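You operate a simulated robot arm through the tools that you are given. There is no shell and no other tool. Be economical: measure what you need, move in short steps, check, and stop when the job is done.

Carry out the task below with a simulated robot arm. There is one attempt and no reset: what you move stays moved.

JOB
Glue the cap block on the wooden rail and clamp it till the glue sets.
Fine: cover the patch in the rail's middle, put the glue pad back, watch the bead turn amber. Set down upright: glue pad. A coat counts when it lies all over at full strength: go over it till it gets no stronger.

The check looks at the end state, three seconds after you hand in, the way a careful person would. Anything else that was tipped, shoved, dropped, spilled or broken makes it a failure. Lids that push on must go on centred and level and be pressed home; caps that screw on are set level and turned clockwise until they are tight.

ROBOT AND FRAMES
A 6-joint arm with a two-finger parallel gripper, fixed in place. Base frame: the origin is at the foot of the arm, x ahead of it, y to its left, z up; the work surface is at about z = 820. Units: mm, degrees, N and s.
With the tool pointing down near the work surface it reaches from about 260 to 680 mm from the base axis. Its first joint turns from -66.0 to 66.0 degrees. Payload 2.9 kg.
The tool frame sits at the grasp point between the pads (the TCP): z along the fingers, y along the line on which they close. The tips reach 30 mm beyond it. The gripper opens to 110 mm. The fingers are 20 mm wide and 10 mm thick; the gripper's body (48 by 112 mm) begins 55 mm behind the TCP.
Orientation is that of the tool frame in the base frame, as a unit quaternion [x, y, z, w]. With the fingers straight down and closing along the base's y, the tool's x points along the base's -x, its y along +y and its z along -z.

CONTROLS
- The arm moves only by the tool nudge_tool. Its argument "increments" is a list of rows, each a list of 2 entries, a list of its own where there are three numbers: the shift along the tool's x, y, z in mm, then the turn, a rotation vector about the tool's x, y, z in degrees. In form: [[[x, y, z], [wx, wy, wz]], ...]. A call has 1 to 8 rows; each row shifts and turns the commanded pose from where the row before left it, along the tool's axes as they then stand. "jaw" is the finger opening in mm, from 0 to 110, set as the call begins (left out, the last holds). Rows are played at 5 a second. More than 50 mm and 8.6 degrees between two rows, or a gripper value outside its range, and nothing of the call is played. Where a pose cannot be reached the arm comes as near as it can. A force on the tool above 40 N (or 10 N above the force at the start of the call, whichever is more), or a blocked arm, ends the call early, and 0.2 s more pass. Each finger travels about 108 mm/s and halts on what it meets, pressing with about 39 N; the grip force reading is that of the motor and also rises with nothing between the fingers. The clock runs only during rows and for 0.2 s after the last one: add rows that do not move to give the fingers time. It gives the time, the measured TCP pose, the force on the tool (base axes), the opening and the grip force at its end, in the units of the frame above (readings bear some noise), with the torque about the TCP (base axes, N m) and any sound that the robot's microphone picked up.
- Cameras (640 x 400 px; columns grow to the right, rows downward): "scene" is fixed at [97.1, 449.3, 1397]; the picture's right is [-0.54, -0.84, 0.00], its down [-0.38, 0.24, -0.89] and it looks along [0.75, -0.48, -0.45] (base axes); focal length 294 px, centre (320, 200). "wrist" rides on the gripper at [72, 17, -103] in the tool frame; the picture's right is [-0.23, 0.97, 0.00], its down [-0.76, -0.18, -0.62] and it looks along [-0.61, -0.14, 0.78] (tool axes); focal length 222 px, centre (320, 200). There is no depth. A picture from a camera that has moved, and an enlarged one, comes with that camera's place and axes in the base frame and with its lens.
- snapshot(camera): a new picture of that camera. It takes no simulated time.
- inspect(camera, box): a new picture of the part [left, top, right, bottom] of that camera's present view, enlarged. It takes no simulated time.
- job_done(): hands the job in; it is judged then, once.

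Go step by step. Nothing tells you positions but the pictures and the camera data: compare them with the known pose of the tool, close in by small moves and look again before you grip or let go. The budget is 120 turns and 64 pictures, counting those below and the enlarged ones. Unless the task says otherwise, let go and move clear before handing in, and close with one line.

The tools are called after ">>>" as a command line: name --argument value ..., lists and objects as JSON in quotes. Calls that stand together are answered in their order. nudge_tool: Moves the arm, as the interface text tells. Its arguments: {"type":"object","properties":{"increments":{"type":"array","items":{"type":"array"}},"jaw":{"type":"number"}},"required":["increments"]} The other tools are called the same way: snapshot (camera) takes a picture; inspect (camera, box) takes an enlarged picture of a part of a camera's view; job_done () hands the job in.

At the start:

```text
t: 0.0
tcp_pos: [355.3, 196.9, 1219.6]
orientation: [0.0, 1.0, 0.0, 0.001]
force: [-0.1, 0.3, 0.2]
moment: [0.0, -0.02, -0.05]
gripper_width: 110.1
grasp_force: 0.0
```

scene: 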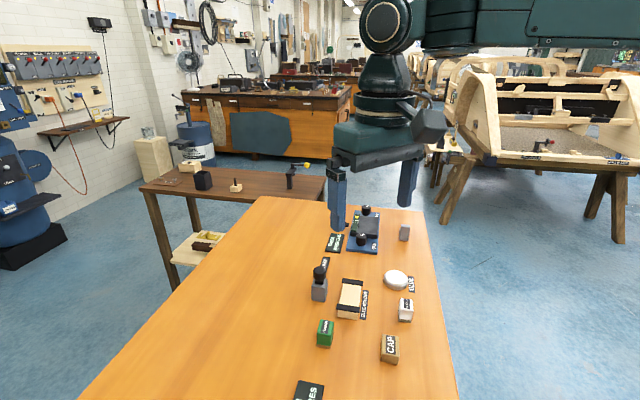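
wrist: 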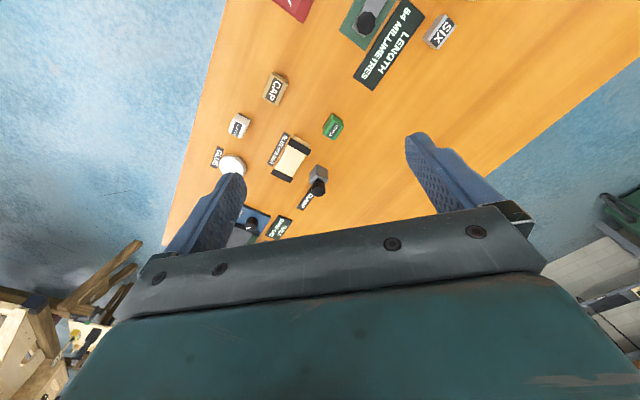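

I see a bench with several labelled items (CAP, GLUE, CLAMP, rail, etc.). I'll enlarge the views to read the labels and find positions.

>>> inspect --camera "scene" --box '[290, 190, 450, 290]'

>>> inspect --camera "scene" --box '[280, 260, 480, 400]'

>>> inspect --camera "wrist" --box '[180, 0, 500, 250]'

```text
4.00 times, centred on (370, 240) of scene
camera zoom: at [97.1, 449.3, 1397.0], right [-0.54, -0.84, 0.0], down [-0.38, 0.24, -0.89], along [0.75, -0.48, -0.45], focal length 1176 px, centre (120, 40)
```

zoom: 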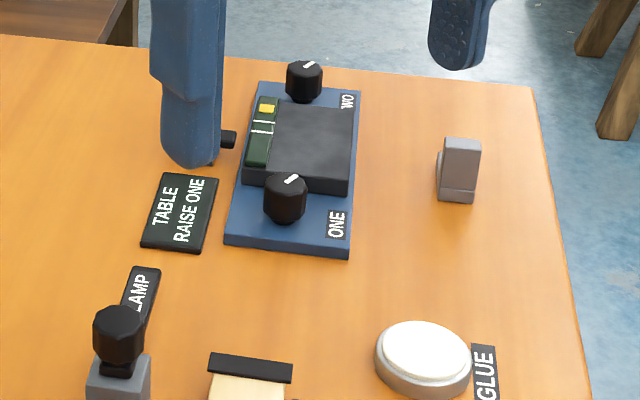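

```text
2.86 times, centred on (380, 330) of scene
camera zoom: at [97.1, 449.3, 1397.0], right [-0.54, -0.84, 0.0], down [-0.38, 0.24, -0.89], along [0.75, -0.48, -0.45], focal length 840 px, centre (149, -171)
```

zoom: 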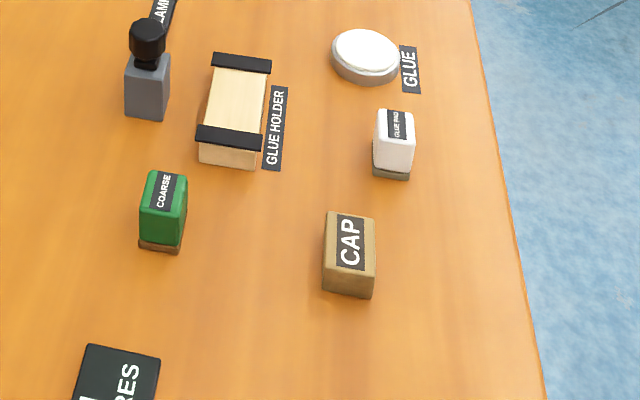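

```text
1.60 times, centred on (340, 125) of wrist
camera zoom: at [283.3, 214.7, 1322.7], right [0.23, 0.97, 0.0], down [0.76, -0.18, 0.62], along [0.61, -0.14, -0.78], focal length 355 px, centre (288, 320)
```

zoom: 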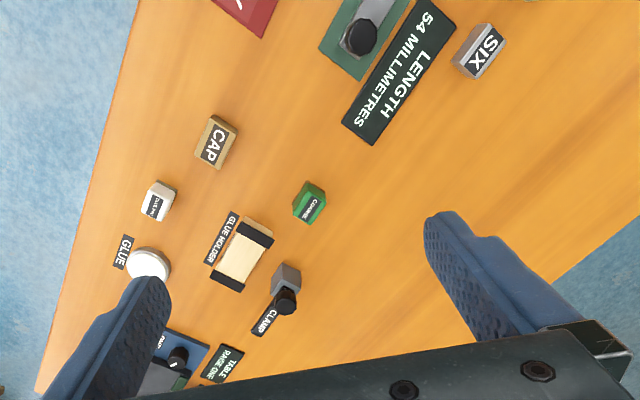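

The wooden piece between black straps is at about (523, 82), the cap near (363, 104), the glue pad near (410, 7), the glue dish near (517, -76) and the clamp near (587, 135). I'll move over them to look closer.

>>> nudge_tool --increments '[[[-25, -18.7, 21.7], [0, 0, 0]], [[-25, -18.7, 21.7], [0, 0, 0]], [[-25, -18.7, 21.7], [0, 0, 0]], [[-25, -18.7, 21.7], [0, 0, 0]], [[-25, -18.7, 21.7], [0, 0, 0]], [[-25, -18.7, 21.7], [0, 0, 0]], [[0, 0, 0], [0, 0, 0]]]'

>>> snapshot --camera "wrist"

>>> inspect --camera "wrist" --box '[240, 40, 440, 165]'

```text
t: 1.6
tcp_pos: [507.8, 85.1, 1089.1]
orientation: [0.0, 1.0, 0.0, 0.0]
force: [-0.9, -0.4, -0.1]
moment: [0.02, 0.0, -0.01]
gripper_width: 110.3
grasp_force: 0.1
```

```text
58 pictures are left
camera wrist: at [434.1, 102.4, 1192.1], right [0.23, 0.97, 0.0], down [0.76, -0.18, 0.62], along [0.61, -0.14, -0.78], focal length 222 px, centre (320, 200)
```

wrist: 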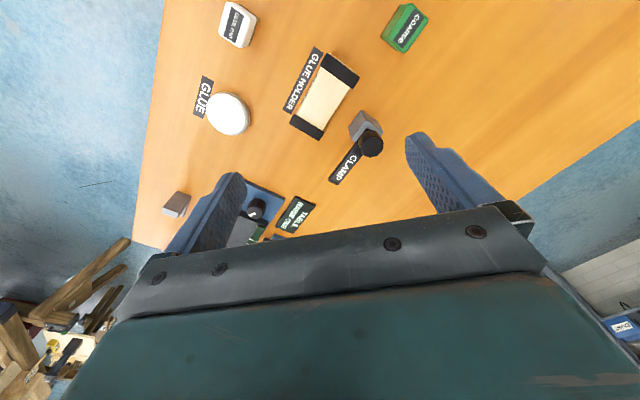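

```text
3.20 times, centred on (340, 102) of wrist
camera zoom: at [434.1, 102.4, 1192.1], right [0.23, 0.97, 0.0], down [0.76, -0.18, 0.62], along [0.61, -0.14, -0.78], focal length 711 px, centre (256, 512)
```

zoom: 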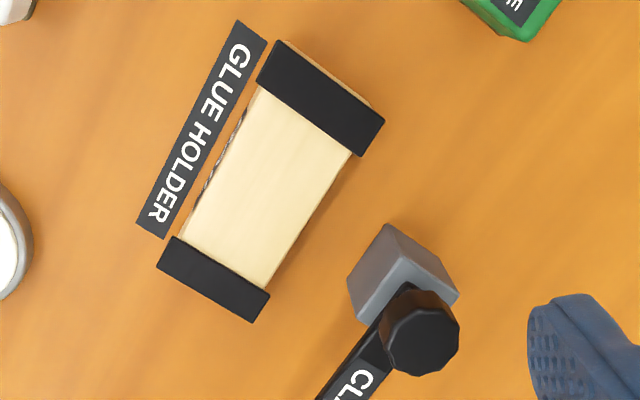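

The rail is the wood block with black ends, with a pale patch in its middle. I'll zoom in on the clamp, pad, cap and dish.

>>> inspect --camera "scene" --box '[300, 255, 380, 305]'

>>> inspect --camera "scene" --box '[360, 260, 440, 380]'

>>> inspect --camera "wrist" --box '[150, 0, 310, 150]'

```text
8.00 times, centred on (340, 280) of scene
camera zoom: at [97.2, 449.3, 1397.0], right [-0.54, -0.84, 0.0], down [-0.38, 0.24, -0.89], along [0.75, -0.48, -0.45], focal length 2353 px, centre (160, -440)
```

zoom: 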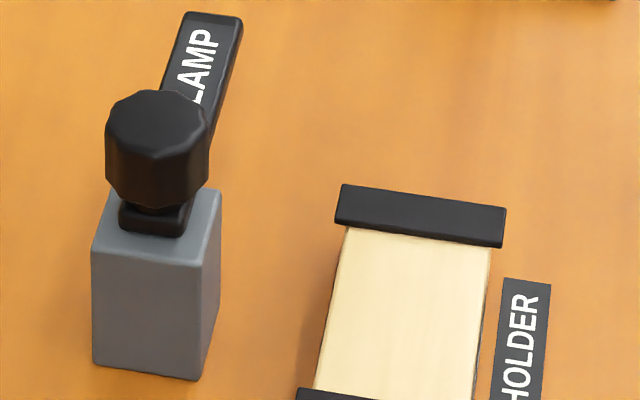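

```text
3.33 times, centred on (400, 320) of scene
camera zoom: at [97.2, 449.3, 1397.0], right [-0.54, -0.84, 0.0], down [-0.38, 0.24, -0.89], along [0.75, -0.48, -0.45], focal length 980 px, centre (53, -200)
```

zoom: 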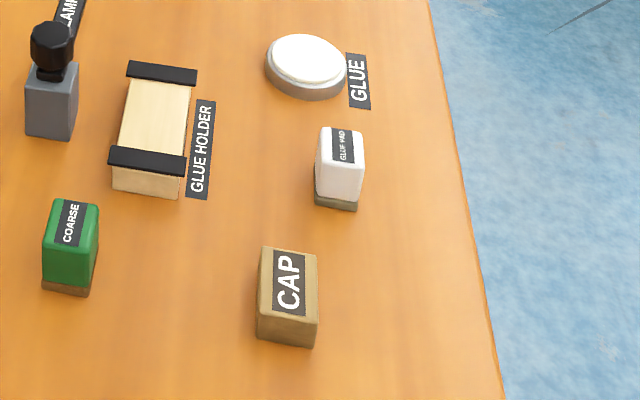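

```text
2.67 times, centred on (230, 75) of wrist
camera zoom: at [434.1, 102.4, 1192.1], right [0.23, 0.97, 0.0], down [0.76, -0.18, 0.62], along [0.61, -0.14, -0.78], focal length 592 px, centre (560, 533)
```

zoom: 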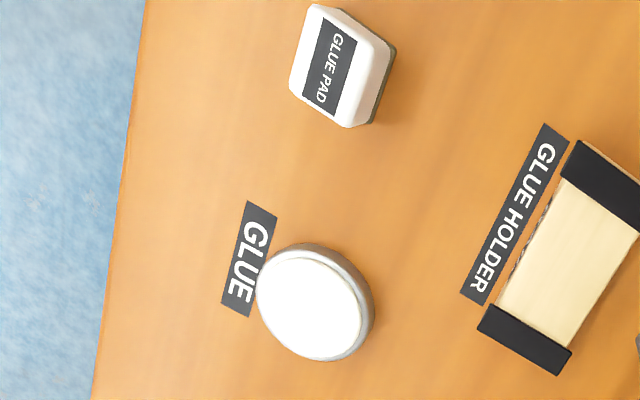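

The clamp looks like a swing arm on a post at about (573, 143), with its knob top near z≈920. The rail centre is about (525, 86) with its top near 847, lying at about 135°. Next I'll go above the glue pad for a closer look.

>>> nudge_tool --increments '[[[24.5, -19.5, 22], [0, 0, 0]], [[24.5, -19.5, 22], [0, 0, 0]], [[24.5, -19.5, 22], [0, 0, 0]], [[24.5, -19.5, 22], [0, 0, 0]], [[0, 0, 0], [0, 0, 0]]]'

>>> snapshot --camera "wrist"

```text
t: 2.8
tcp_pos: [406.3, 3.7, 1002.4]
orientation: [-0.001, 1.0, 0.001, 0.0]
force: [-0.2, 0.2, -0.5]
moment: [0.0, -0.01, 0.03]
gripper_width: 110.0
grasp_force: 0.1
```

```text
53 pictures are left
camera wrist: at [334.3, 22.0, 1105.4], right [0.23, 0.97, 0.0], down [0.76, -0.18, 0.62], along [0.61, -0.14, -0.78], focal length 222 px, centre (320, 200)
```

wrist: 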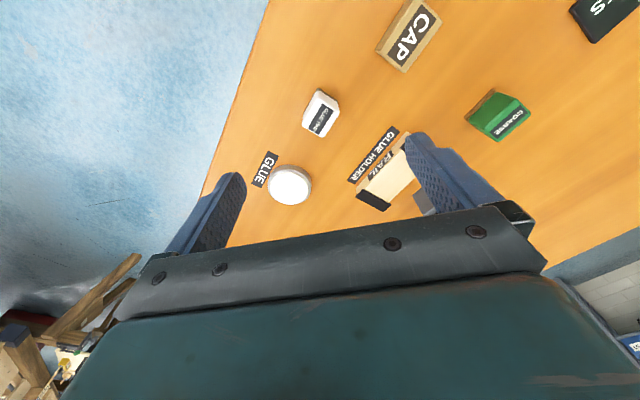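

>>> inspect --camera "wrist" --box '[290, 80, 354, 144]'

>>> inspect --camera "wrist" --box '[340, 0, 460, 75]'

>>> inspect --camera "scene" --box '[370, 260, 434, 324]'

>>> inspect --camera "wrist" --box '[340, 125, 420, 215]'

```text
6.25 times, centred on (322, 112) of wrist
camera zoom: at [334.3, 22.0, 1105.4], right [0.23, 0.97, 0.0], down [0.76, -0.18, 0.62], along [0.61, -0.14, -0.78], focal length 1388 px, centre (308, 750)
```

zoom: 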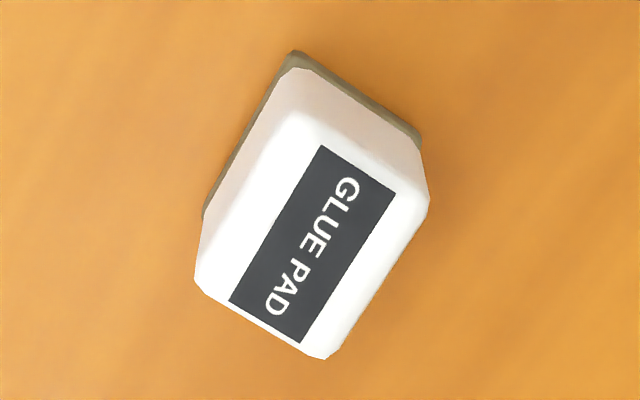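

```text
5.33 times, centred on (400, 38) of wrist
camera zoom: at [334.3, 22.0, 1105.4], right [0.23, 0.97, 0.0], down [0.76, -0.18, 0.62], along [0.61, -0.14, -0.78], focal length 1185 px, centre (-107, 1067)
```

zoom: 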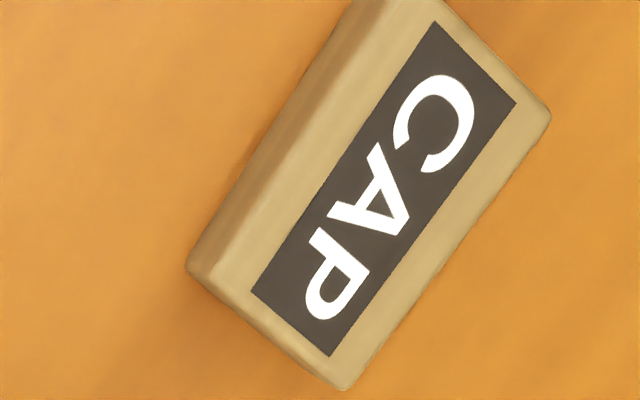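

```text
6.25 times, centred on (402, 292) of scene
camera zoom: at [97.1, 449.3, 1397.0], right [-0.54, -0.84, 0.0], down [-0.38, 0.24, -0.89], along [0.75, -0.48, -0.45], focal length 1838 px, centre (-192, -375)
```

zoom: 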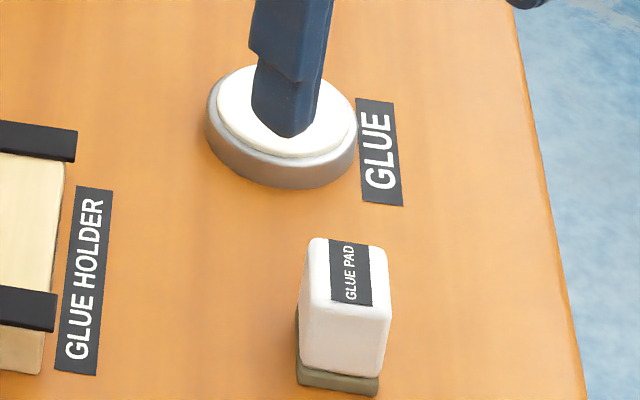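

```text
4.44 times, centred on (380, 170) of wrist
camera zoom: at [334.3, 22.0, 1105.4], right [0.23, 0.97, 0.0], down [0.76, -0.18, 0.62], along [0.61, -0.14, -0.78], focal length 987 px, centre (53, 333)
```

zoom: 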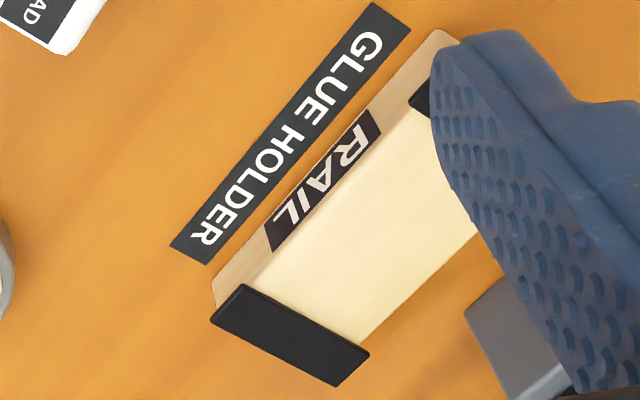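

The pad is about 35×28×51 mm, upright at (413.5, 5) with its top at z≈871, and its long axis lies at -45°, the same as the rail and cap. I'll turn the tool 45° so the fingers close across its short side, then come down part way.

>>> nudge_tool --increments '[[[0, 0, 0], [0, 0, 7.5]], [[0, 0, 0], [0, 0, 7.5]], [[0, 0, 0], [0, 0, 7.5]], [[0, 0, 0], [0, 0, 7.5]], [[0, 0, 0], [0, 0, 7.5]], [[0, 0, 0], [0, 0, 7.5]], [[-4.2, 6, 40], [0, 0, 0]], [[0, 0, 40], [0, 0, 0]]]' --jaw 75

>>> snapshot --camera "wrist"

>>> inspect --camera "scene" --box '[352, 230, 452, 330]'

```text
t: 4.6
tcp_pos: [415.1, 12.0, 920.8]
orientation: [0.383, 0.924, 0.0, 0.0]
force: [-0.4, 0.1, 0.1]
moment: [0.01, -0.02, -0.03]
gripper_width: 75.0
grasp_force: 0.0
```

```text
48 pictures are left
camera wrist: at [376.2, 74.0, 1024.0], right [0.85, 0.53, 0.0], down [0.41, -0.66, 0.62], along [0.33, -0.53, -0.78], focal length 222 px, centre (320, 200)
```

wrist: 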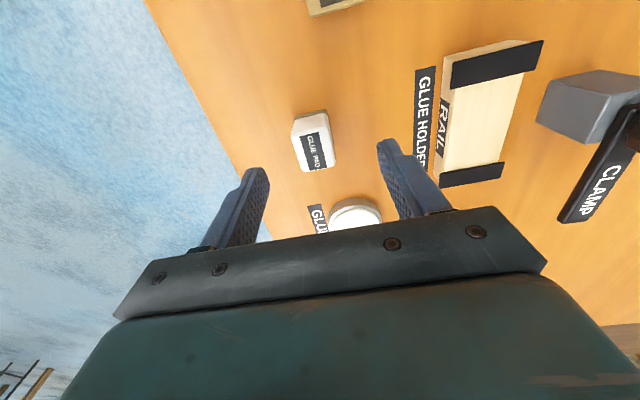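

```text
4.00 times, centred on (402, 280) of scene
camera zoom: at [97.1, 449.3, 1397.0], right [-0.54, -0.84, 0.0], down [-0.38, 0.24, -0.89], along [0.75, -0.48, -0.45], focal length 1176 px, centre (-8, -120)
```

zoom: 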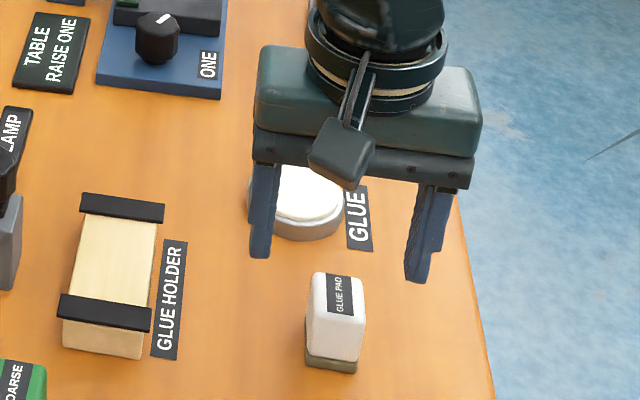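

Pad is nearly below the TCP. I'll zoom in for the fine offset.

>>> inspect --camera "wrist" --box '[270, 100, 366, 180]'

>>> nudge_tool --increments '[[[0, 0, 0], [0, 0, 0]], [[0, 0, 0], [0, 0, 0]]]'

```text
5.00 times, centred on (318, 140) of wrist
camera zoom: at [376.2, 74.0, 1024.0], right [0.85, 0.53, 0.0], down [0.41, -0.66, 0.62], along [0.33, -0.53, -0.78], focal length 1111 px, centre (330, 500)
```

zoom: 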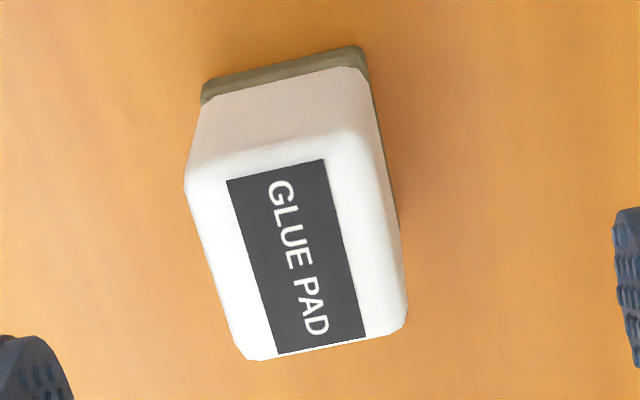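

```text
t: 5.2
tcp_pos: [415.3, 10.2, 921.1]
orientation: [0.383, 0.924, 0.0, -0.001]
force: [0.2, -0.2, 0.4]
moment: [0.04, 0.0, 0.01]
gripper_width: 74.9
grasp_force: 0.0
```

The pad needs about -4.7 mm along tool y, and its yaw is aligned. I'll go down to z≈866 and close.

>>> nudge_tool --increments '[[[-0.8, -4.7, 0], [0, 0, 0]], [[0, 0, 20], [0, 0, 0]], [[0, 0, 20], [0, 0, 0]], [[0, 0, 15], [0, 0, 0]], [[0, 0, 0], [0, 0, 0]]]'

>>> inspect --camera "scene" --box '[352, 230, 452, 330]'

>>> snapshot --camera "wrist"

```text
t: 6.4
tcp_pos: [411.8, 5.9, 864.8]
orientation: [0.383, 0.924, -0.001, 0.0]
force: [-0.1, -0.5, -0.5]
moment: [-0.03, 0.0, 0.03]
gripper_width: 74.9
grasp_force: 0.1
```

```text
4.00 times, centred on (402, 280) of scene
camera zoom: at [97.1, 449.3, 1397.0], right [-0.54, -0.84, 0.0], down [-0.38, 0.24, -0.89], along [0.75, -0.48, -0.45], focal length 1176 px, centre (-8, -120)
```

zoom: 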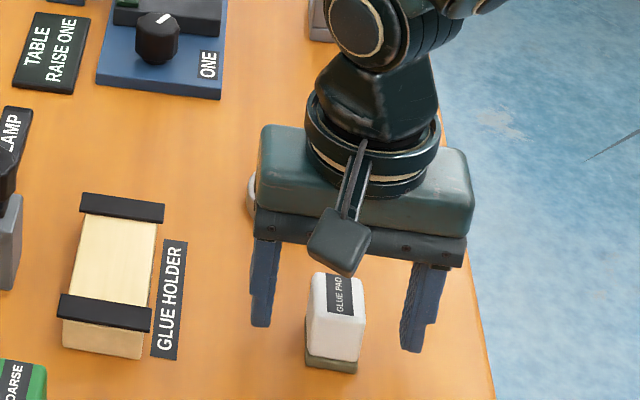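

```text
44 pictures are left
camera wrist: at [372.9, 68.6, 968.9], right [0.85, 0.53, 0.0], down [0.41, -0.66, 0.62], along [0.33, -0.53, -0.78], focal length 222 px, centre (320, 200)
```

wrist: 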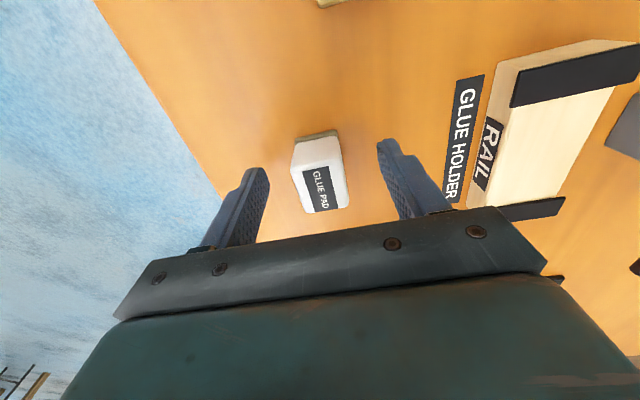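

The pad sits centred between the fingers. Closing on it.

>>> nudge_tool --increments '[[[0, 0, 0], [0, 0, 0]], [[0, 0, 0], [0, 0, 0]], [[0, 0, 0], [0, 0, 0]], [[0, 0, 0], [0, 0, 0]]]' --jaw 0

>>> nudge_tool --increments '[[[0, 0, -20], [0, 0, 0]], [[0, 0, -20], [0, 0, 0]], [[0, 0, 0], [0, 0, 0]]]'

>>> snapshot --camera "wrist"

>>> inspect --camera "scene" --box '[352, 230, 452, 330]'

```text
t: 7.4
tcp_pos: [411.8, 6.0, 864.6]
orientation: [0.382, 0.924, 0.0, 0.0]
force: [0.3, -0.3, -1.0]
moment: [0.0, 0.0, -0.04]
gripper_width: 29.3
grasp_force: 39.1
```

```text
t: 8.2
tcp_pos: [412.6, 6.4, 907.1]
orientation: [0.382, 0.924, 0.0, 0.0]
force: [-0.2, 0.8, -1.0]
moment: [0.02, 0.01, -0.01]
gripper_width: 29.0
grasp_force: 39.1
```

```text
43 pictures are left
camera wrist: at [372.5, 69.6, 1010.2], right [0.85, 0.53, 0.0], down [0.41, -0.66, 0.62], along [0.33, -0.53, -0.78], focal length 222 px, centre (320, 200)
```

wrist: 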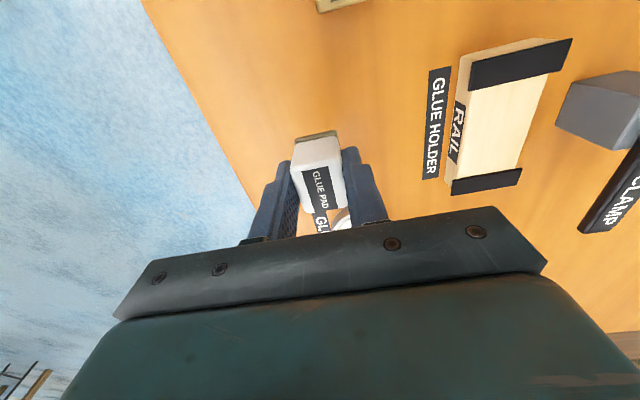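

```text
4.00 times, centred on (402, 280) of scene
camera zoom: at [97.1, 449.3, 1397.0], right [-0.54, -0.84, 0.0], down [-0.38, 0.24, -0.89], along [0.75, -0.48, -0.45], focal length 1176 px, centre (-8, -120)
```

zoom: 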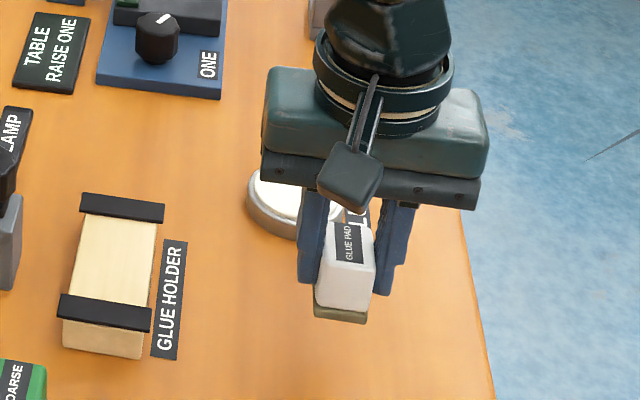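

Pad held; its felt is 44.7 mm below the TCP. Now to the glue dish at about (513, -67), top z≈838.

>>> nudge_tool --increments '[[[-40.8, 6.3, 0], [0, 0, 0]], [[-40.8, 6.3, 0], [0, 0, 0]], [[-40.8, 6.3, 0], [0, 0, 0]], [[0, 0, 0], [0, 0, 0]], [[0, 0, 12], [0, 0, 0]], [[0, 0, 0], [0, 0, 0]]]'

>>> snapshot --camera "wrist"

>>> inspect --camera "scene" --box '[352, 230, 452, 330]'

```text
t: 9.6
tcp_pos: [510.0, -67.8, 893.3]
orientation: [0.383, 0.924, 0.0, 0.0]
force: [1.1, 0.1, -0.9]
moment: [0.04, -0.01, 0.0]
gripper_width: 29.1
grasp_force: 39.2
```

```text
41 pictures are left
camera wrist: at [471.5, -4.3, 997.0], right [0.85, 0.53, 0.0], down [0.41, -0.66, 0.62], along [0.33, -0.53, -0.78], focal length 222 px, centre (320, 200)
```

wrist: 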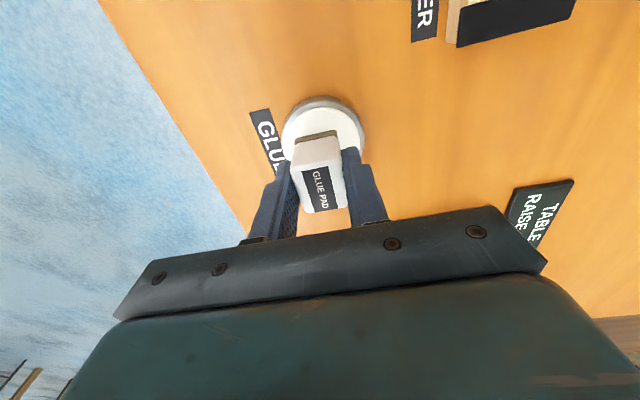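

```text
4.00 times, centred on (402, 280) of scene
camera zoom: at [97.1, 449.3, 1397.0], right [-0.54, -0.84, 0.0], down [-0.38, 0.24, -0.89], along [0.75, -0.48, -0.45], focal length 1176 px, centre (-8, -120)
```

zoom: 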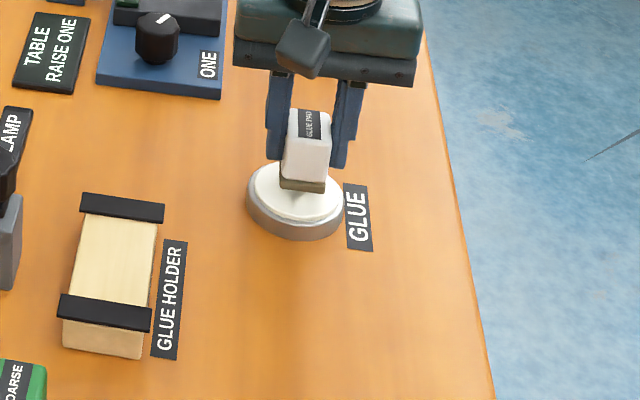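

The pad is over the dish. Lowering gently until contact.

>>> nudge_tool --increments '[[[3, 1, 4], [0, 0, 0]], [[0, 0, 3], [0, 0, 0]], [[0, 0, 1], [0, 0, 0]], [[0, 0, 1], [0, 0, 0]], [[0, 0, 0], [0, 0, 0]]]'

>>> nudge_tool --increments '[[[0, 0, 1], [0, 0, 0]], [[0, 0, 0], [0, 0, 0]]]'

```text
t: 10.8
tcp_pos: [510.0, -66.5, 884.8]
orientation: [0.383, 0.924, 0.0, 0.0]
force: [0.5, -0.1, -0.1]
moment: [-0.02, 0.03, 0.0]
gripper_width: 29.4
grasp_force: 39.0
```

```text
t: 11.4
tcp_pos: [510.8, -66.2, 883.5]
orientation: [0.382, 0.924, 0.0, 0.0]
force: [-0.2, 0.6, -1.1]
moment: [-0.04, -0.03, -0.01]
gripper_width: 29.0
grasp_force: 38.3
```

>>> nudge_tool --increments '[[[0, 0, 1], [0, 0, 0]], [[0, 0, 1], [0, 0, 0]], [[0, 0, 0], [0, 0, 0]]]'

>>> inspect --camera "scene" --box '[372, 250, 432, 310]'

```text
t: 12.2
tcp_pos: [509.5, -65.7, 884.1]
orientation: [0.383, 0.924, 0.001, 0.001]
force: [-3.4, 1.3, 12.6]
moment: [0.07, 0.15, -0.04]
gripper_width: 28.9
grasp_force: 38.7
```

```text
6.67 times, centred on (402, 280) of scene
camera zoom: at [96.8, 449.4, 1397.0], right [-0.54, -0.84, 0.0], down [-0.38, 0.24, -0.89], along [0.75, -0.48, -0.45], focal length 1961 px, centre (-227, -333)
```

zoom: 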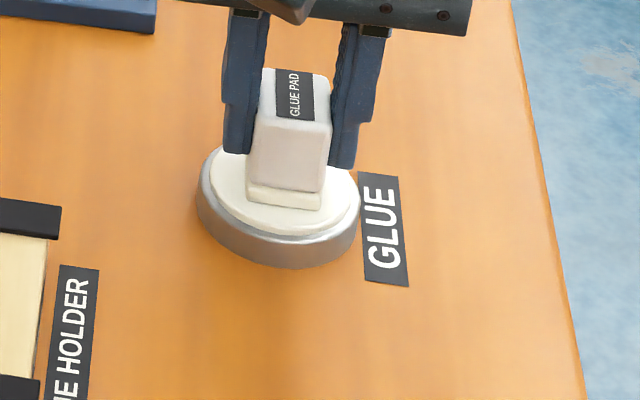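

The felt has turned white with glue and contact is about 12 N. I'll lift and carry it over the rail centre.

>>> nudge_tool --increments '[[[0, 0, -10], [0, 0, 0]], [[0, 0, -30], [0, 0, 0]], [[24.2, 29.5, 0], [0, 0, 0]], [[24.2, 29.5, 0], [0, 0, 0]], [[24.2, 29.5, 0], [0, 0, 0]], [[24.2, 29.5, 0], [0, 0, 0]], [[0, 0, 0], [0, 0, 0]]]'

>>> snapshot --camera "wrist"

>>> inspect --camera "scene" --box '[290, 240, 410, 340]'

```text
t: 13.8
tcp_pos: [527.1, 86.3, 922.0]
orientation: [0.382, 0.924, 0.001, 0.0]
force: [0.5, 0.2, -0.8]
moment: [-0.03, -0.01, 0.0]
gripper_width: 29.1
grasp_force: 38.8
```

```text
38 pictures are left
camera wrist: at [487.2, 149.8, 1026.0], right [0.85, 0.53, 0.0], down [0.41, -0.66, 0.62], along [0.33, -0.53, -0.78], focal length 222 px, centre (320, 200)
```

wrist: 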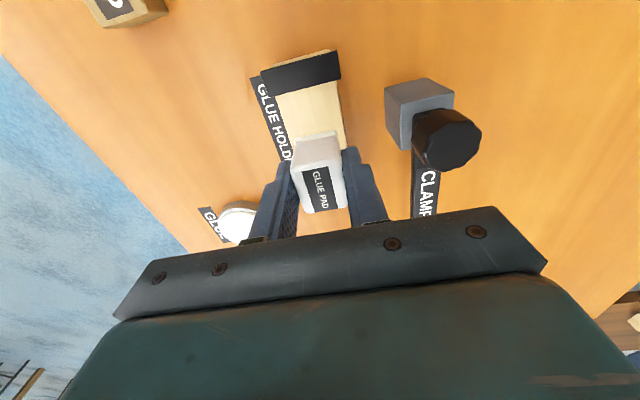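

```text
4.00 times, centred on (350, 290) of scene
camera zoom: at [97.1, 449.3, 1397.0], right [-0.54, -0.84, 0.0], down [-0.38, 0.24, -0.89], along [0.75, -0.48, -0.45], focal length 1176 px, centre (200, -160)
```

zoom: 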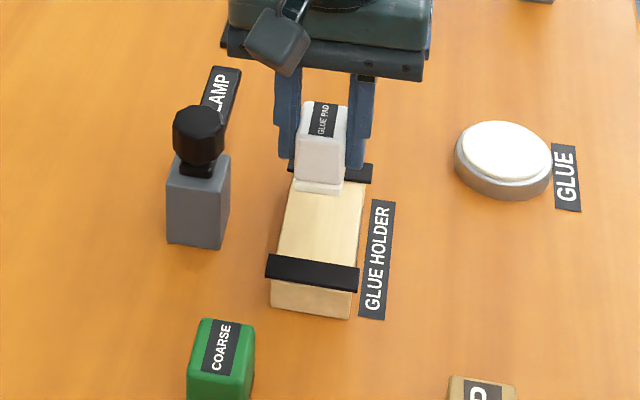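

The rail centre sits right below the TCP, with free span about ±40 mm along x and ±22 mm across. Lowering the pad to contact.

>>> nudge_tool --increments '[[[0, 0, 15], [0, 0, 0]], [[0, 0, 11], [0, 0, 0]], [[0, 0, 2], [0, 0, 0]], [[0, 0, 1], [0, 0, 0]], [[0, 0, 1], [0, 0, 0]], [[0, 0, 0], [0, 0, 0]]]'

```text
t: 15.2
tcp_pos: [524.6, 85.5, 892.2]
orientation: [0.383, 0.924, 0.0, 0.001]
force: [0.1, 0.1, -0.1]
moment: [-0.01, -0.01, 0.0]
gripper_width: 28.9
grasp_force: 39.0
```

>>> nudge_tool --increments '[[[0, 0, 1], [0, 0, 0]], [[0, 0, 1], [0, 0, 0]], [[0, 0, 1], [0, 0, 0]], [[0, 0, 0], [0, 0, 0]]]'

```text
t: 16.2
tcp_pos: [525.5, 85.1, 889.2]
orientation: [0.383, 0.924, 0.001, 0.0]
force: [-0.9, -1.4, 3.8]
moment: [-0.01, 0.02, 0.01]
gripper_width: 28.9
grasp_force: 39.4
```

Contact made at about z≈889.5. Now a first short stroking pass to check forces and the coat.

>>> nudge_tool --increments '[[[0, 4, 0.4], [0, 0, 0]], [[0, 4, 0], [0, 0, 0]], [[8, 0, 0], [0, 0, 0]], [[8, 0, 0], [0, 0, 0]], [[0, -8, 0], [0, 0, 0]], [[0, -8, 0], [0, 0, 0]], [[-8, 0, 0], [0, 0, 0]], [[-8, 0, 0], [0, 0, 0]]]'

>>> nudge_tool --increments '[[[-8, 0, 0], [0, 0, 0]], [[-8, 0, 0], [0, 0, 0]], [[0, 8, 0], [0, 0, 0]], [[0, 8, 0], [0, 0, 0]], [[8, 0, 0], [0, 0, 0]], [[8, 0, 0], [0, 0, 0]], [[0, -8, 0], [0, 0, 0]], [[0, 0, 0], [0, 0, 0]]]'

>>> inspect --camera "scene" --box '[320, 260, 380, 330]'

```text
t: 18.0
tcp_pos: [520.3, 80.2, 888.4]
orientation: [0.382, 0.924, 0.0, 0.0]
force: [-6.8, 5.8, 25.3]
moment: [0.2, 0.26, -0.02]
gripper_width: 28.8
grasp_force: 38.8
```

```text
t: 19.8
tcp_pos: [525.6, 87.9, 888.6]
orientation: [0.38, 0.925, 0.001, 0.0]
force: [1.8, 7.9, 21.1]
moment: [0.31, -0.12, 0.02]
gripper_width: 29.2
grasp_force: 39.0
```

```text
5.71 times, centred on (350, 295) of scene
camera zoom: at [96.8, 449.4, 1397.0], right [-0.54, -0.84, 0.0], down [-0.38, 0.24, -0.89], along [0.75, -0.48, -0.45], focal length 1681 px, centre (149, -343)
```

zoom: 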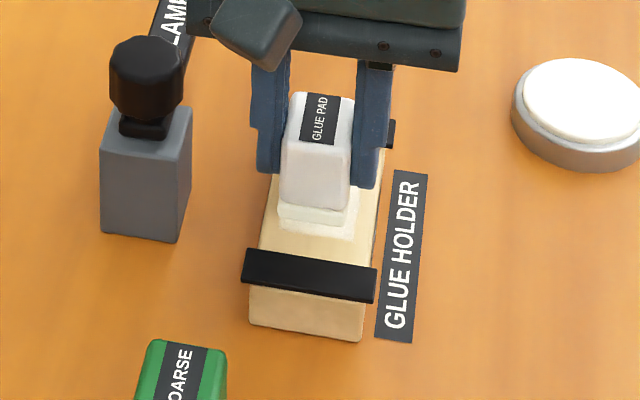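

Force is a little high (about 23 N), so I'll lift to look at the coat from the wrist camera.

>>> nudge_tool --increments '[[[0, 0, -12], [0, 0, 0]], [[25, 0, -25], [0, 0, 0]], [[35, -25, -20], [0, 0, 0]], [[0, -25, 0], [0, 0, 0]], [[0, 0, 0], [0, 0, 0]]]'

>>> inspect --camera "scene" --box '[320, 260, 380, 330]'

>>> snapshot --camera "wrist"

```text
t: 21.0
tcp_pos: [446.7, 93.3, 944.1]
orientation: [0.382, 0.924, 0.0, 0.0]
force: [0.6, 0.8, -0.6]
moment: [-0.01, 0.0, 0.02]
gripper_width: 29.0
grasp_force: 39.4
```

```text
5.71 times, centred on (350, 295) of scene
camera zoom: at [97.1, 449.3, 1397.0], right [-0.54, -0.84, 0.0], down [-0.38, 0.24, -0.89], along [0.75, -0.48, -0.45], focal length 1681 px, centre (149, -343)
```

zoom: 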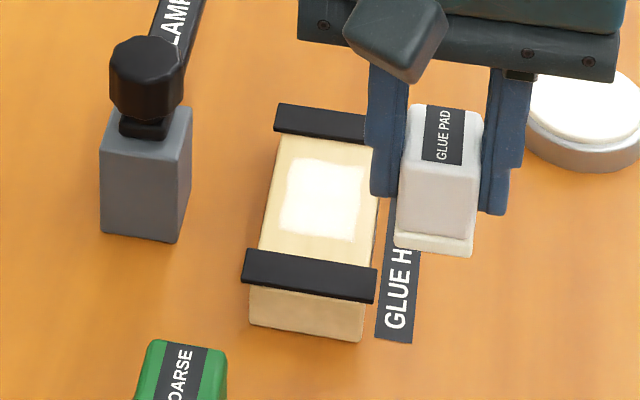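

```text
34 pictures are left
camera wrist: at [407.0, 156.6, 1047.9], right [0.85, 0.53, 0.0], down [0.41, -0.66, 0.62], along [0.33, -0.53, -0.78], focal length 222 px, centre (320, 200)
```

wrist: 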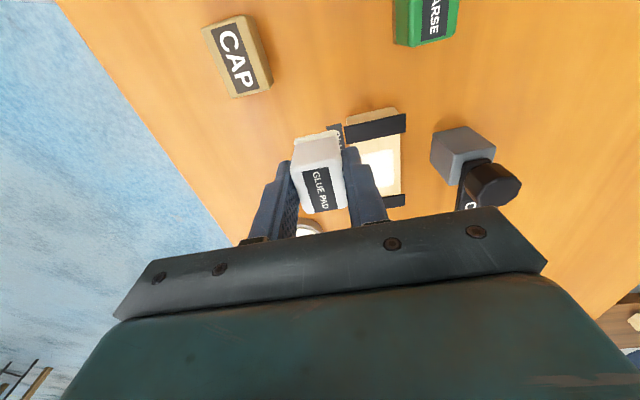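

A white coat shows in the rail's middle. I'll zoom right in to judge its strength and edges.

>>> inspect --camera "scene" --box '[338, 278, 370, 314]'

```text
11.11 times, centred on (354, 296) of scene
camera zoom: at [97.1, 449.3, 1397.0], right [-0.54, -0.84, 0.0], down [-0.38, 0.24, -0.89], along [0.75, -0.48, -0.45], focal length 3268 px, centre (-58, -867)
```

zoom: 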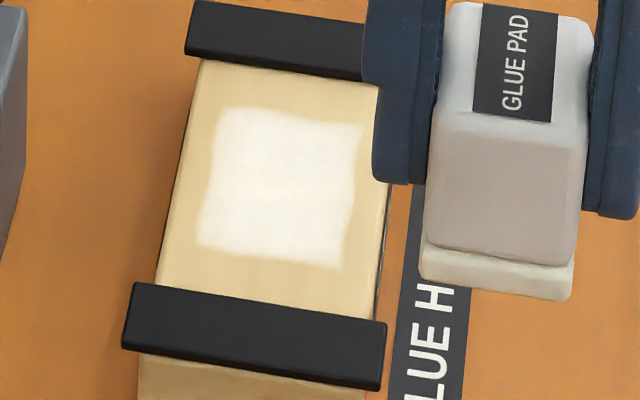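

The patch is about 34×50 mm and nearly evenly white. I'll take fresh glue and go over it again thoroughly.

>>> nudge_tool --increments '[[[-39.4, -16.9, 0], [0, 0, 0]], [[-39.4, -16.9, 0], [0, 0, 0]], [[-39.4, -16.9, 0], [0, 0, 0]], [[-39.4, -16.9, 0], [0, 0, 0]], [[0, 0, 25], [0, 0, 0]], [[0, 0, 25], [0, 0, 0]], [[0, 0, 0], [0, 0, 0]]]'

>>> nudge_tool --increments '[[[0, 0, 6], [0, 0, 0]], [[0, 0, 2], [0, 0, 0]], [[0, 0, 1.5], [0, 0, 0]], [[0, 0, 1], [0, 0, 0]], [[0, 0, 0], [0, 0, 0]]]'

```text
t: 22.6
tcp_pos: [508.9, -66.4, 895.0]
orientation: [0.383, 0.924, 0.0, 0.0]
force: [0.4, 0.7, -0.2]
moment: [0.03, 0.0, -0.01]
gripper_width: 29.3
grasp_force: 38.6
```

```text
t: 23.8
tcp_pos: [510.7, -66.2, 884.5]
orientation: [0.382, 0.924, 0.0, 0.0]
force: [0.1, -1.0, -0.2]
moment: [0.01, -0.01, 0.01]
gripper_width: 29.2
grasp_force: 38.9
```

>>> nudge_tool --increments '[[[0, 0, 1], [0, 0, 0]], [[0, 0, 0.7], [0, 0, 0]], [[0, 0, 0], [0, 0, 0]]]'

```text
t: 24.6
tcp_pos: [512.3, -65.5, 882.5]
orientation: [0.382, 0.924, -0.001, 0.001]
force: [-0.4, -0.2, 3.2]
moment: [-0.02, 0.03, 0.03]
gripper_width: 28.9
grasp_force: 38.9
```

Glue contact made. Back to the rail centre and down to light contact.

>>> nudge_tool --increments '[[[0, 0, -10], [0, 0, 0]], [[0, 0, -30], [0, 0, 0]], [[24.4, 29.4, 0], [0, 0, 0]], [[24.4, 29.4, 0], [0, 0, 0]], [[24.4, 29.4, 0], [0, 0, 0]], [[24.4, 29.4, 0], [0, 0, 0]], [[0, 0, 20], [0, 0, 0]], [[0, 0, 11], [0, 0, 0]]]'

>>> nudge_tool --increments '[[[0, 0, 1], [0, 0, 0]], [[0, 0, 1], [0, 0, 0]], [[0, 0, 0.5], [0, 0, 0]], [[0, 0, 0], [0, 0, 0]]]'

```text
t: 26.4
tcp_pos: [526.0, 86.8, 891.6]
orientation: [0.383, 0.924, 0.0, 0.0]
force: [-0.1, 0.5, -0.7]
moment: [0.01, 0.01, -0.02]
gripper_width: 29.1
grasp_force: 38.7
```

```text
t: 27.4
tcp_pos: [525.0, 86.4, 889.7]
orientation: [0.383, 0.924, 0.0, -0.001]
force: [0.0, -0.2, 0.0]
moment: [-0.02, 0.0, 0.03]
gripper_width: 29.0
grasp_force: 39.4
```

No contact yet; one step lower, then three lanes of strokes.

>>> nudge_tool --increments '[[[0, 0, 0.6], [0, 0, 0]], [[0, 0, 0.3], [0, 0, 0]], [[0, 0, 0], [0, 0, 0]], [[8, 0, 0], [0, 0, 0]], [[8, 0, 0], [0, 0, 0]], [[0, 8, 0], [0, 0, 0]], [[-8, 0, 0], [0, 0, 0]], [[-8, 0, 0], [0, 0, 0]]]'

>>> nudge_tool --increments '[[[-8, 0, 0], [0, 0, 0]], [[-8, 0, 0], [0, 0, 0]], [[0, -8, 0], [0, 0, 0]], [[8, 0, 0], [0, 0, 0]], [[8, 0, 0], [0, 0, 0]], [[8, 0, 0], [0, 0, 0]], [[8, 0, 0], [0, 0, 0]], [[0, -8, 0], [0, 0, 0]]]'

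>>> nudge_tool --increments '[[[-8, 0, 0], [0, 0, 0]], [[-8, 0, 0], [0, 0, 0]], [[-8, 0, 0], [0, 0, 0]], [[-8, 0, 0], [0, 0, 0]], [[0, 8, 0], [0, 0, 0]], [[8, 0, 0], [0, 0, 0]], [[8, 0, 0], [0, 0, 0]], [[0, 0, 0], [0, 0, 0]]]'

```text
t: 29.2
tcp_pos: [530.1, 92.3, 888.9]
orientation: [0.381, 0.924, -0.001, 0.0]
force: [-0.9, 1.1, 4.5]
moment: [0.04, 0.03, 0.02]
gripper_width: 28.8
grasp_force: 39.0
```

```text
t: 31.0
tcp_pos: [508.3, 92.4, 888.6]
orientation: [0.383, 0.924, 0.0, -0.001]
force: [-1.0, -0.2, 0.9]
moment: [0.03, -0.01, -0.01]
gripper_width: 28.8
grasp_force: 39.3
```

```text
t: 32.8
tcp_pos: [524.9, 86.5, 888.5]
orientation: [0.383, 0.924, 0.0, 0.0]
force: [0.7, -0.1, -0.1]
moment: [0.0, -0.04, 0.0]
gripper_width: 29.0
grasp_force: 38.6
```

Contact got too light. I'll press slightly more and repeat the pattern.

>>> nudge_tool --increments '[[[0, 0, 0.5], [0, 0, 0]], [[0, 0, 0], [0, 0, 0]]]'

>>> nudge_tool --increments '[[[8, 0, 0], [0, 0, 0]], [[8, 0, 0], [0, 0, 0]], [[0, 8, 0], [0, 0, 0]], [[-8, 0, 0], [0, 0, 0]], [[-8, 0, 0], [0, 0, 0]], [[-8, 0, 0], [0, 0, 0]], [[-8, 0, 0], [0, 0, 0]], [[0, 0, 0], [0, 0, 0]]]'

```text
t: 33.4
tcp_pos: [525.7, 87.2, 889.7]
orientation: [0.383, 0.924, 0.0, 0.0]
force: [-0.2, 0.2, -0.3]
moment: [0.01, -0.02, 0.04]
gripper_width: 28.6
grasp_force: 39.1
```

```text
t: 35.2
tcp_pos: [543.1, 81.3, 889.0]
orientation: [0.382, 0.924, 0.0, 0.0]
force: [-1.5, 1.6, 5.2]
moment: [0.05, 0.05, 0.04]
gripper_width: 28.9
grasp_force: 39.4
```

>>> nudge_tool --increments '[[[0, -8, 0.5], [0, 0, 0]], [[8, 0, 0], [0, 0, 0]], [[8, 0, 0], [0, 0, 0]], [[8, 0, 0], [0, 0, 0]], [[8, 0, 0], [0, 0, 0]], [[0, -8, 0], [0, 0, 0]], [[-8, 0, 0], [0, 0, 0]], [[-8, 0, 0], [0, 0, 0]]]'

>>> nudge_tool --increments '[[[-8, 0, 0], [0, 0, 0]], [[-8, 0, 0], [0, 0, 0]], [[0, 8, 0], [0, 0, 0]], [[8, 0, 0], [0, 0, 0]], [[8, 0, 0], [0, 0, 0]], [[0, 6, 0], [0, 0, 0]], [[0, -6, 0], [0, 0, 0]], [[0, 0, 0], [0, 0, 0]]]'

>>> nudge_tool --increments '[[[0, 0, -12], [0, 0, 0]], [[25, 0, -25], [0, 0, 0]], [[35, -25, -20], [0, 0, 0]], [[0, -25, 0], [0, 0, 0]], [[0, 0, 0], [0, 0, 0]]]'

>>> inspect --camera "scene" --box '[338, 278, 370, 314]'

```text
t: 37.0
tcp_pos: [520.3, 80.3, 889.1]
orientation: [0.381, 0.925, 0.001, 0.0]
force: [-7.2, 5.8, 26.9]
moment: [0.21, 0.27, 0.0]
gripper_width: 29.1
grasp_force: 39.0
```

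```text
t: 38.8
tcp_pos: [526.6, 87.1, 887.9]
orientation: [0.381, 0.925, 0.002, 0.001]
force: [3.7, 6.7, 19.2]
moment: [0.19, -0.11, 0.01]
gripper_width: 29.3
grasp_force: 38.8
```

```text
t: 40.0
tcp_pos: [449.0, 94.1, 946.8]
orientation: [0.383, 0.924, 0.0, 0.0]
force: [0.1, -0.6, -0.1]
moment: [0.0, -0.03, 0.0]
gripper_width: 29.1
grasp_force: 38.9
```

```text
11.11 times, centred on (354, 296) of scene
camera zoom: at [97.1, 449.3, 1397.0], right [-0.54, -0.84, 0.0], down [-0.38, 0.24, -0.89], along [0.75, -0.48, -0.45], focal length 3268 px, centre (-58, -867)
```

zoom: 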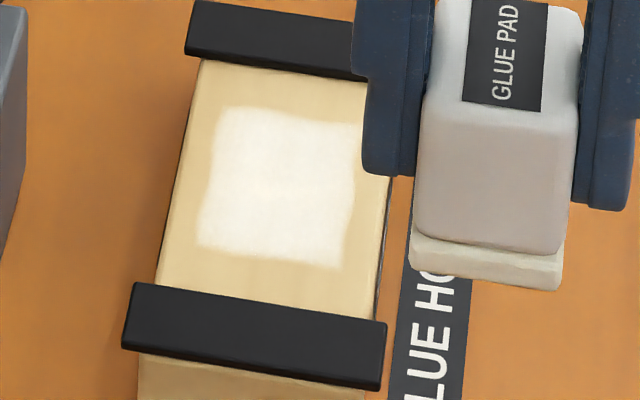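

The coat looks the same as before, so it is even and at full strength. Returning the pad to its original spot.

>>> nudge_tool --increments '[[[-18.7, -44, 0], [0, 0, 0]], [[-18.7, -43.9, 0], [0, 0, 0]], [[0, 0, 0], [0, 0, 0]], [[0, 0, 35], [0, 0, 0]], [[0, 0, 35], [0, 0, 0]], [[0, 0, 5], [0, 0, 0]], [[0, 0, 2], [0, 0, 0]], [[0, 0, 0], [0, 0, 0]]]'

>>> nudge_tool --increments '[[[0, 0, 1], [0, 0, 0]], [[0, 0, 0.7], [0, 0, 0]], [[0, 0, 0], [0, 0, 0]]]'

>>> inspect --camera "scene" --box '[372, 270, 432, 330]'

```text
t: 41.8
tcp_pos: [412.3, 5.0, 866.9]
orientation: [0.383, 0.924, 0.0, 0.001]
force: [-0.6, 0.3, -0.2]
moment: [0.0, 0.02, 0.0]
gripper_width: 29.1
grasp_force: 39.1
```

```text
t: 42.6
tcp_pos: [412.2, 3.5, 866.5]
orientation: [0.382, 0.924, 0.0, 0.001]
force: [-0.6, 0.3, -0.9]
moment: [-0.01, 0.0, 0.02]
gripper_width: 29.1
grasp_force: 39.5
```

```text
6.67 times, centred on (402, 300) of scene
camera zoom: at [97.1, 449.3, 1397.0], right [-0.54, -0.84, 0.0], down [-0.38, 0.24, -0.89], along [0.75, -0.48, -0.45], focal length 1961 px, centre (-227, -467)
```

zoom: 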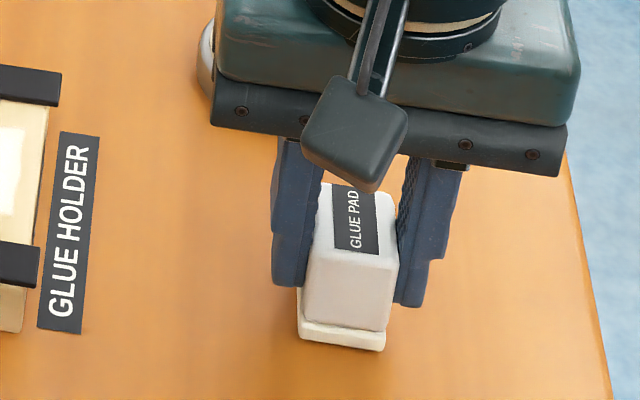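

Nearly on the table; lowering until there's a light contact force.

>>> nudge_tool --increments '[[[0, 0, 0.6], [0, 0, 0]], [[0, 0, 0.5], [0, 0, 0]], [[0, 0, 0], [0, 0, 0]]]'

```text
t: 43.4
tcp_pos: [412.6, 4.3, 863.8]
orientation: [0.383, 0.924, 0.0, 0.0]
force: [0.4, -0.2, -0.5]
moment: [-0.02, 0.03, -0.01]
gripper_width: 28.7
grasp_force: 38.6
```

>>> nudge_tool --increments '[[[0, 0, 0.6], [0, 0, 0]], [[0, 0, 0], [0, 0, 0]]]'

```text
t: 44.0
tcp_pos: [413.1, 4.2, 864.6]
orientation: [0.382, 0.924, 0.0, 0.0]
force: [-2.3, 0.3, 10.2]
moment: [-0.03, 0.1, 0.02]
gripper_width: 29.0
grasp_force: 39.0
```

It's resting on the table. Opening and rising.

>>> nudge_tool --increments '[[[0, 0, 0], [0, 0, 0]], [[0, 0, 0], [0, 0, 0]], [[0, 0, 0], [0, 0, 0]], [[0, 0, -20], [0, 0, 0]], [[0, 0, -40], [0, 0, 0]], [[0, 0, -40], [0, 0, 0]], [[0, 0, 0], [0, 0, 0]]]' --jaw 75

>>> snapshot --camera "wrist"

```text
t: 45.6
tcp_pos: [411.1, 4.2, 965.3]
orientation: [0.382, 0.924, 0.0, 0.0]
force: [0.5, 0.3, 0.9]
moment: [-0.02, -0.04, 0.0]
gripper_width: 75.0
grasp_force: 0.0
```

```text
30 pictures are left
camera wrist: at [372.9, 67.6, 1068.7], right [0.85, 0.53, 0.0], down [0.41, -0.66, 0.62], along [0.33, -0.53, -0.78], focal length 222 px, centre (320, 200)
```

wrist: 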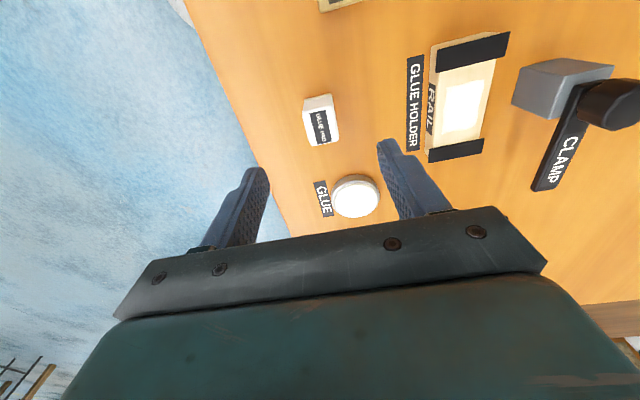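

Pad stands upright back in place. Now over the cap block near (365, 102).

>>> nudge_tool --increments '[[[34, 12.3, 0], [0, 0, 0]], [[34, 12.3, 0], [0, 0, 0]], [[34, 12.3, 0], [0, 0, 0]], [[0, 0, 45], [0, 0, 0]], [[0, 0, 0], [0, 0, 0]], [[0, 0, 0], [0, 0, 0]]]'

>>> inspect --camera "wrist" --box '[240, 80, 400, 180]'

```text
t: 47.0
tcp_pos: [365.2, 102.8, 918.3]
orientation: [0.383, 0.924, 0.001, 0.0]
force: [-0.4, -0.7, 0.1]
moment: [-0.02, -0.01, -0.03]
gripper_width: 74.9
grasp_force: 0.1
```

```text
4.00 times, centred on (320, 130) of wrist
camera zoom: at [325.8, 166.7, 1023.1], right [0.85, 0.53, 0.0], down [0.41, -0.66, 0.62], along [0.33, -0.53, -0.78], focal length 888 px, centre (320, 480)
```

zoom: 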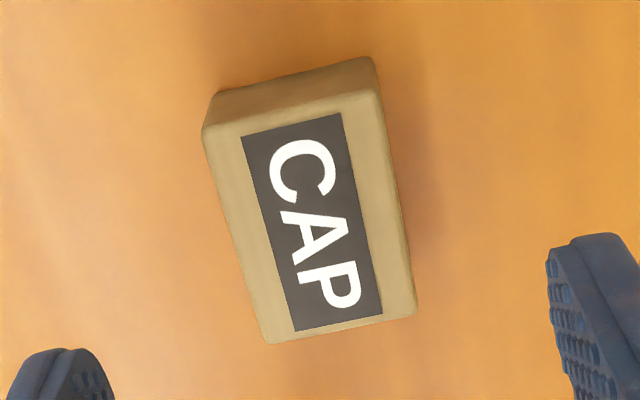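

The cap is 47×34×28 mm, aligned and almost centred. I'll go down to z≈856 (finger tips 6 mm above the table) and grip.

>>> nudge_tool --increments '[[[1, 0, 20], [0, 0, 0]], [[0, 0, 20], [0, 0, 0]], [[0, 0, 20], [0, 0, 0]], [[0, 0, 3], [0, 0, 0]], [[0, 0, 0], [0, 0, 0]]]'

>>> inspect --camera "scene" --box '[340, 310, 440, 390]'

```text
t: 48.2
tcp_pos: [364.6, 103.8, 856.7]
orientation: [0.382, 0.924, 0.0, 0.0]
force: [-1.0, 0.6, 0.9]
moment: [0.03, 0.0, 0.0]
gripper_width: 75.0
grasp_force: 0.1
```

```text
5.00 times, centred on (390, 350) of scene
camera zoom: at [97.1, 449.3, 1397.0], right [-0.54, -0.84, 0.0], down [-0.38, 0.24, -0.89], along [0.75, -0.48, -0.45], focal length 1470 px, centre (-30, -550)
```

zoom: 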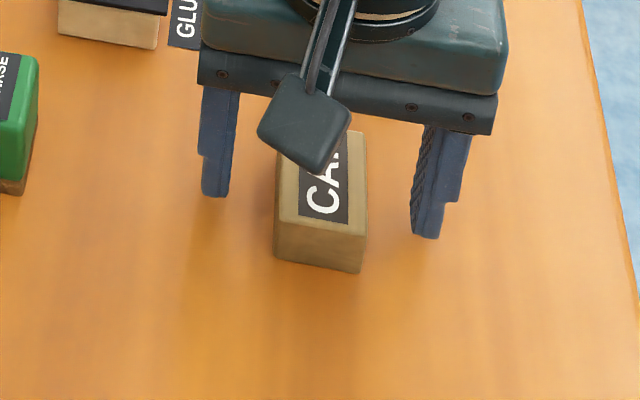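

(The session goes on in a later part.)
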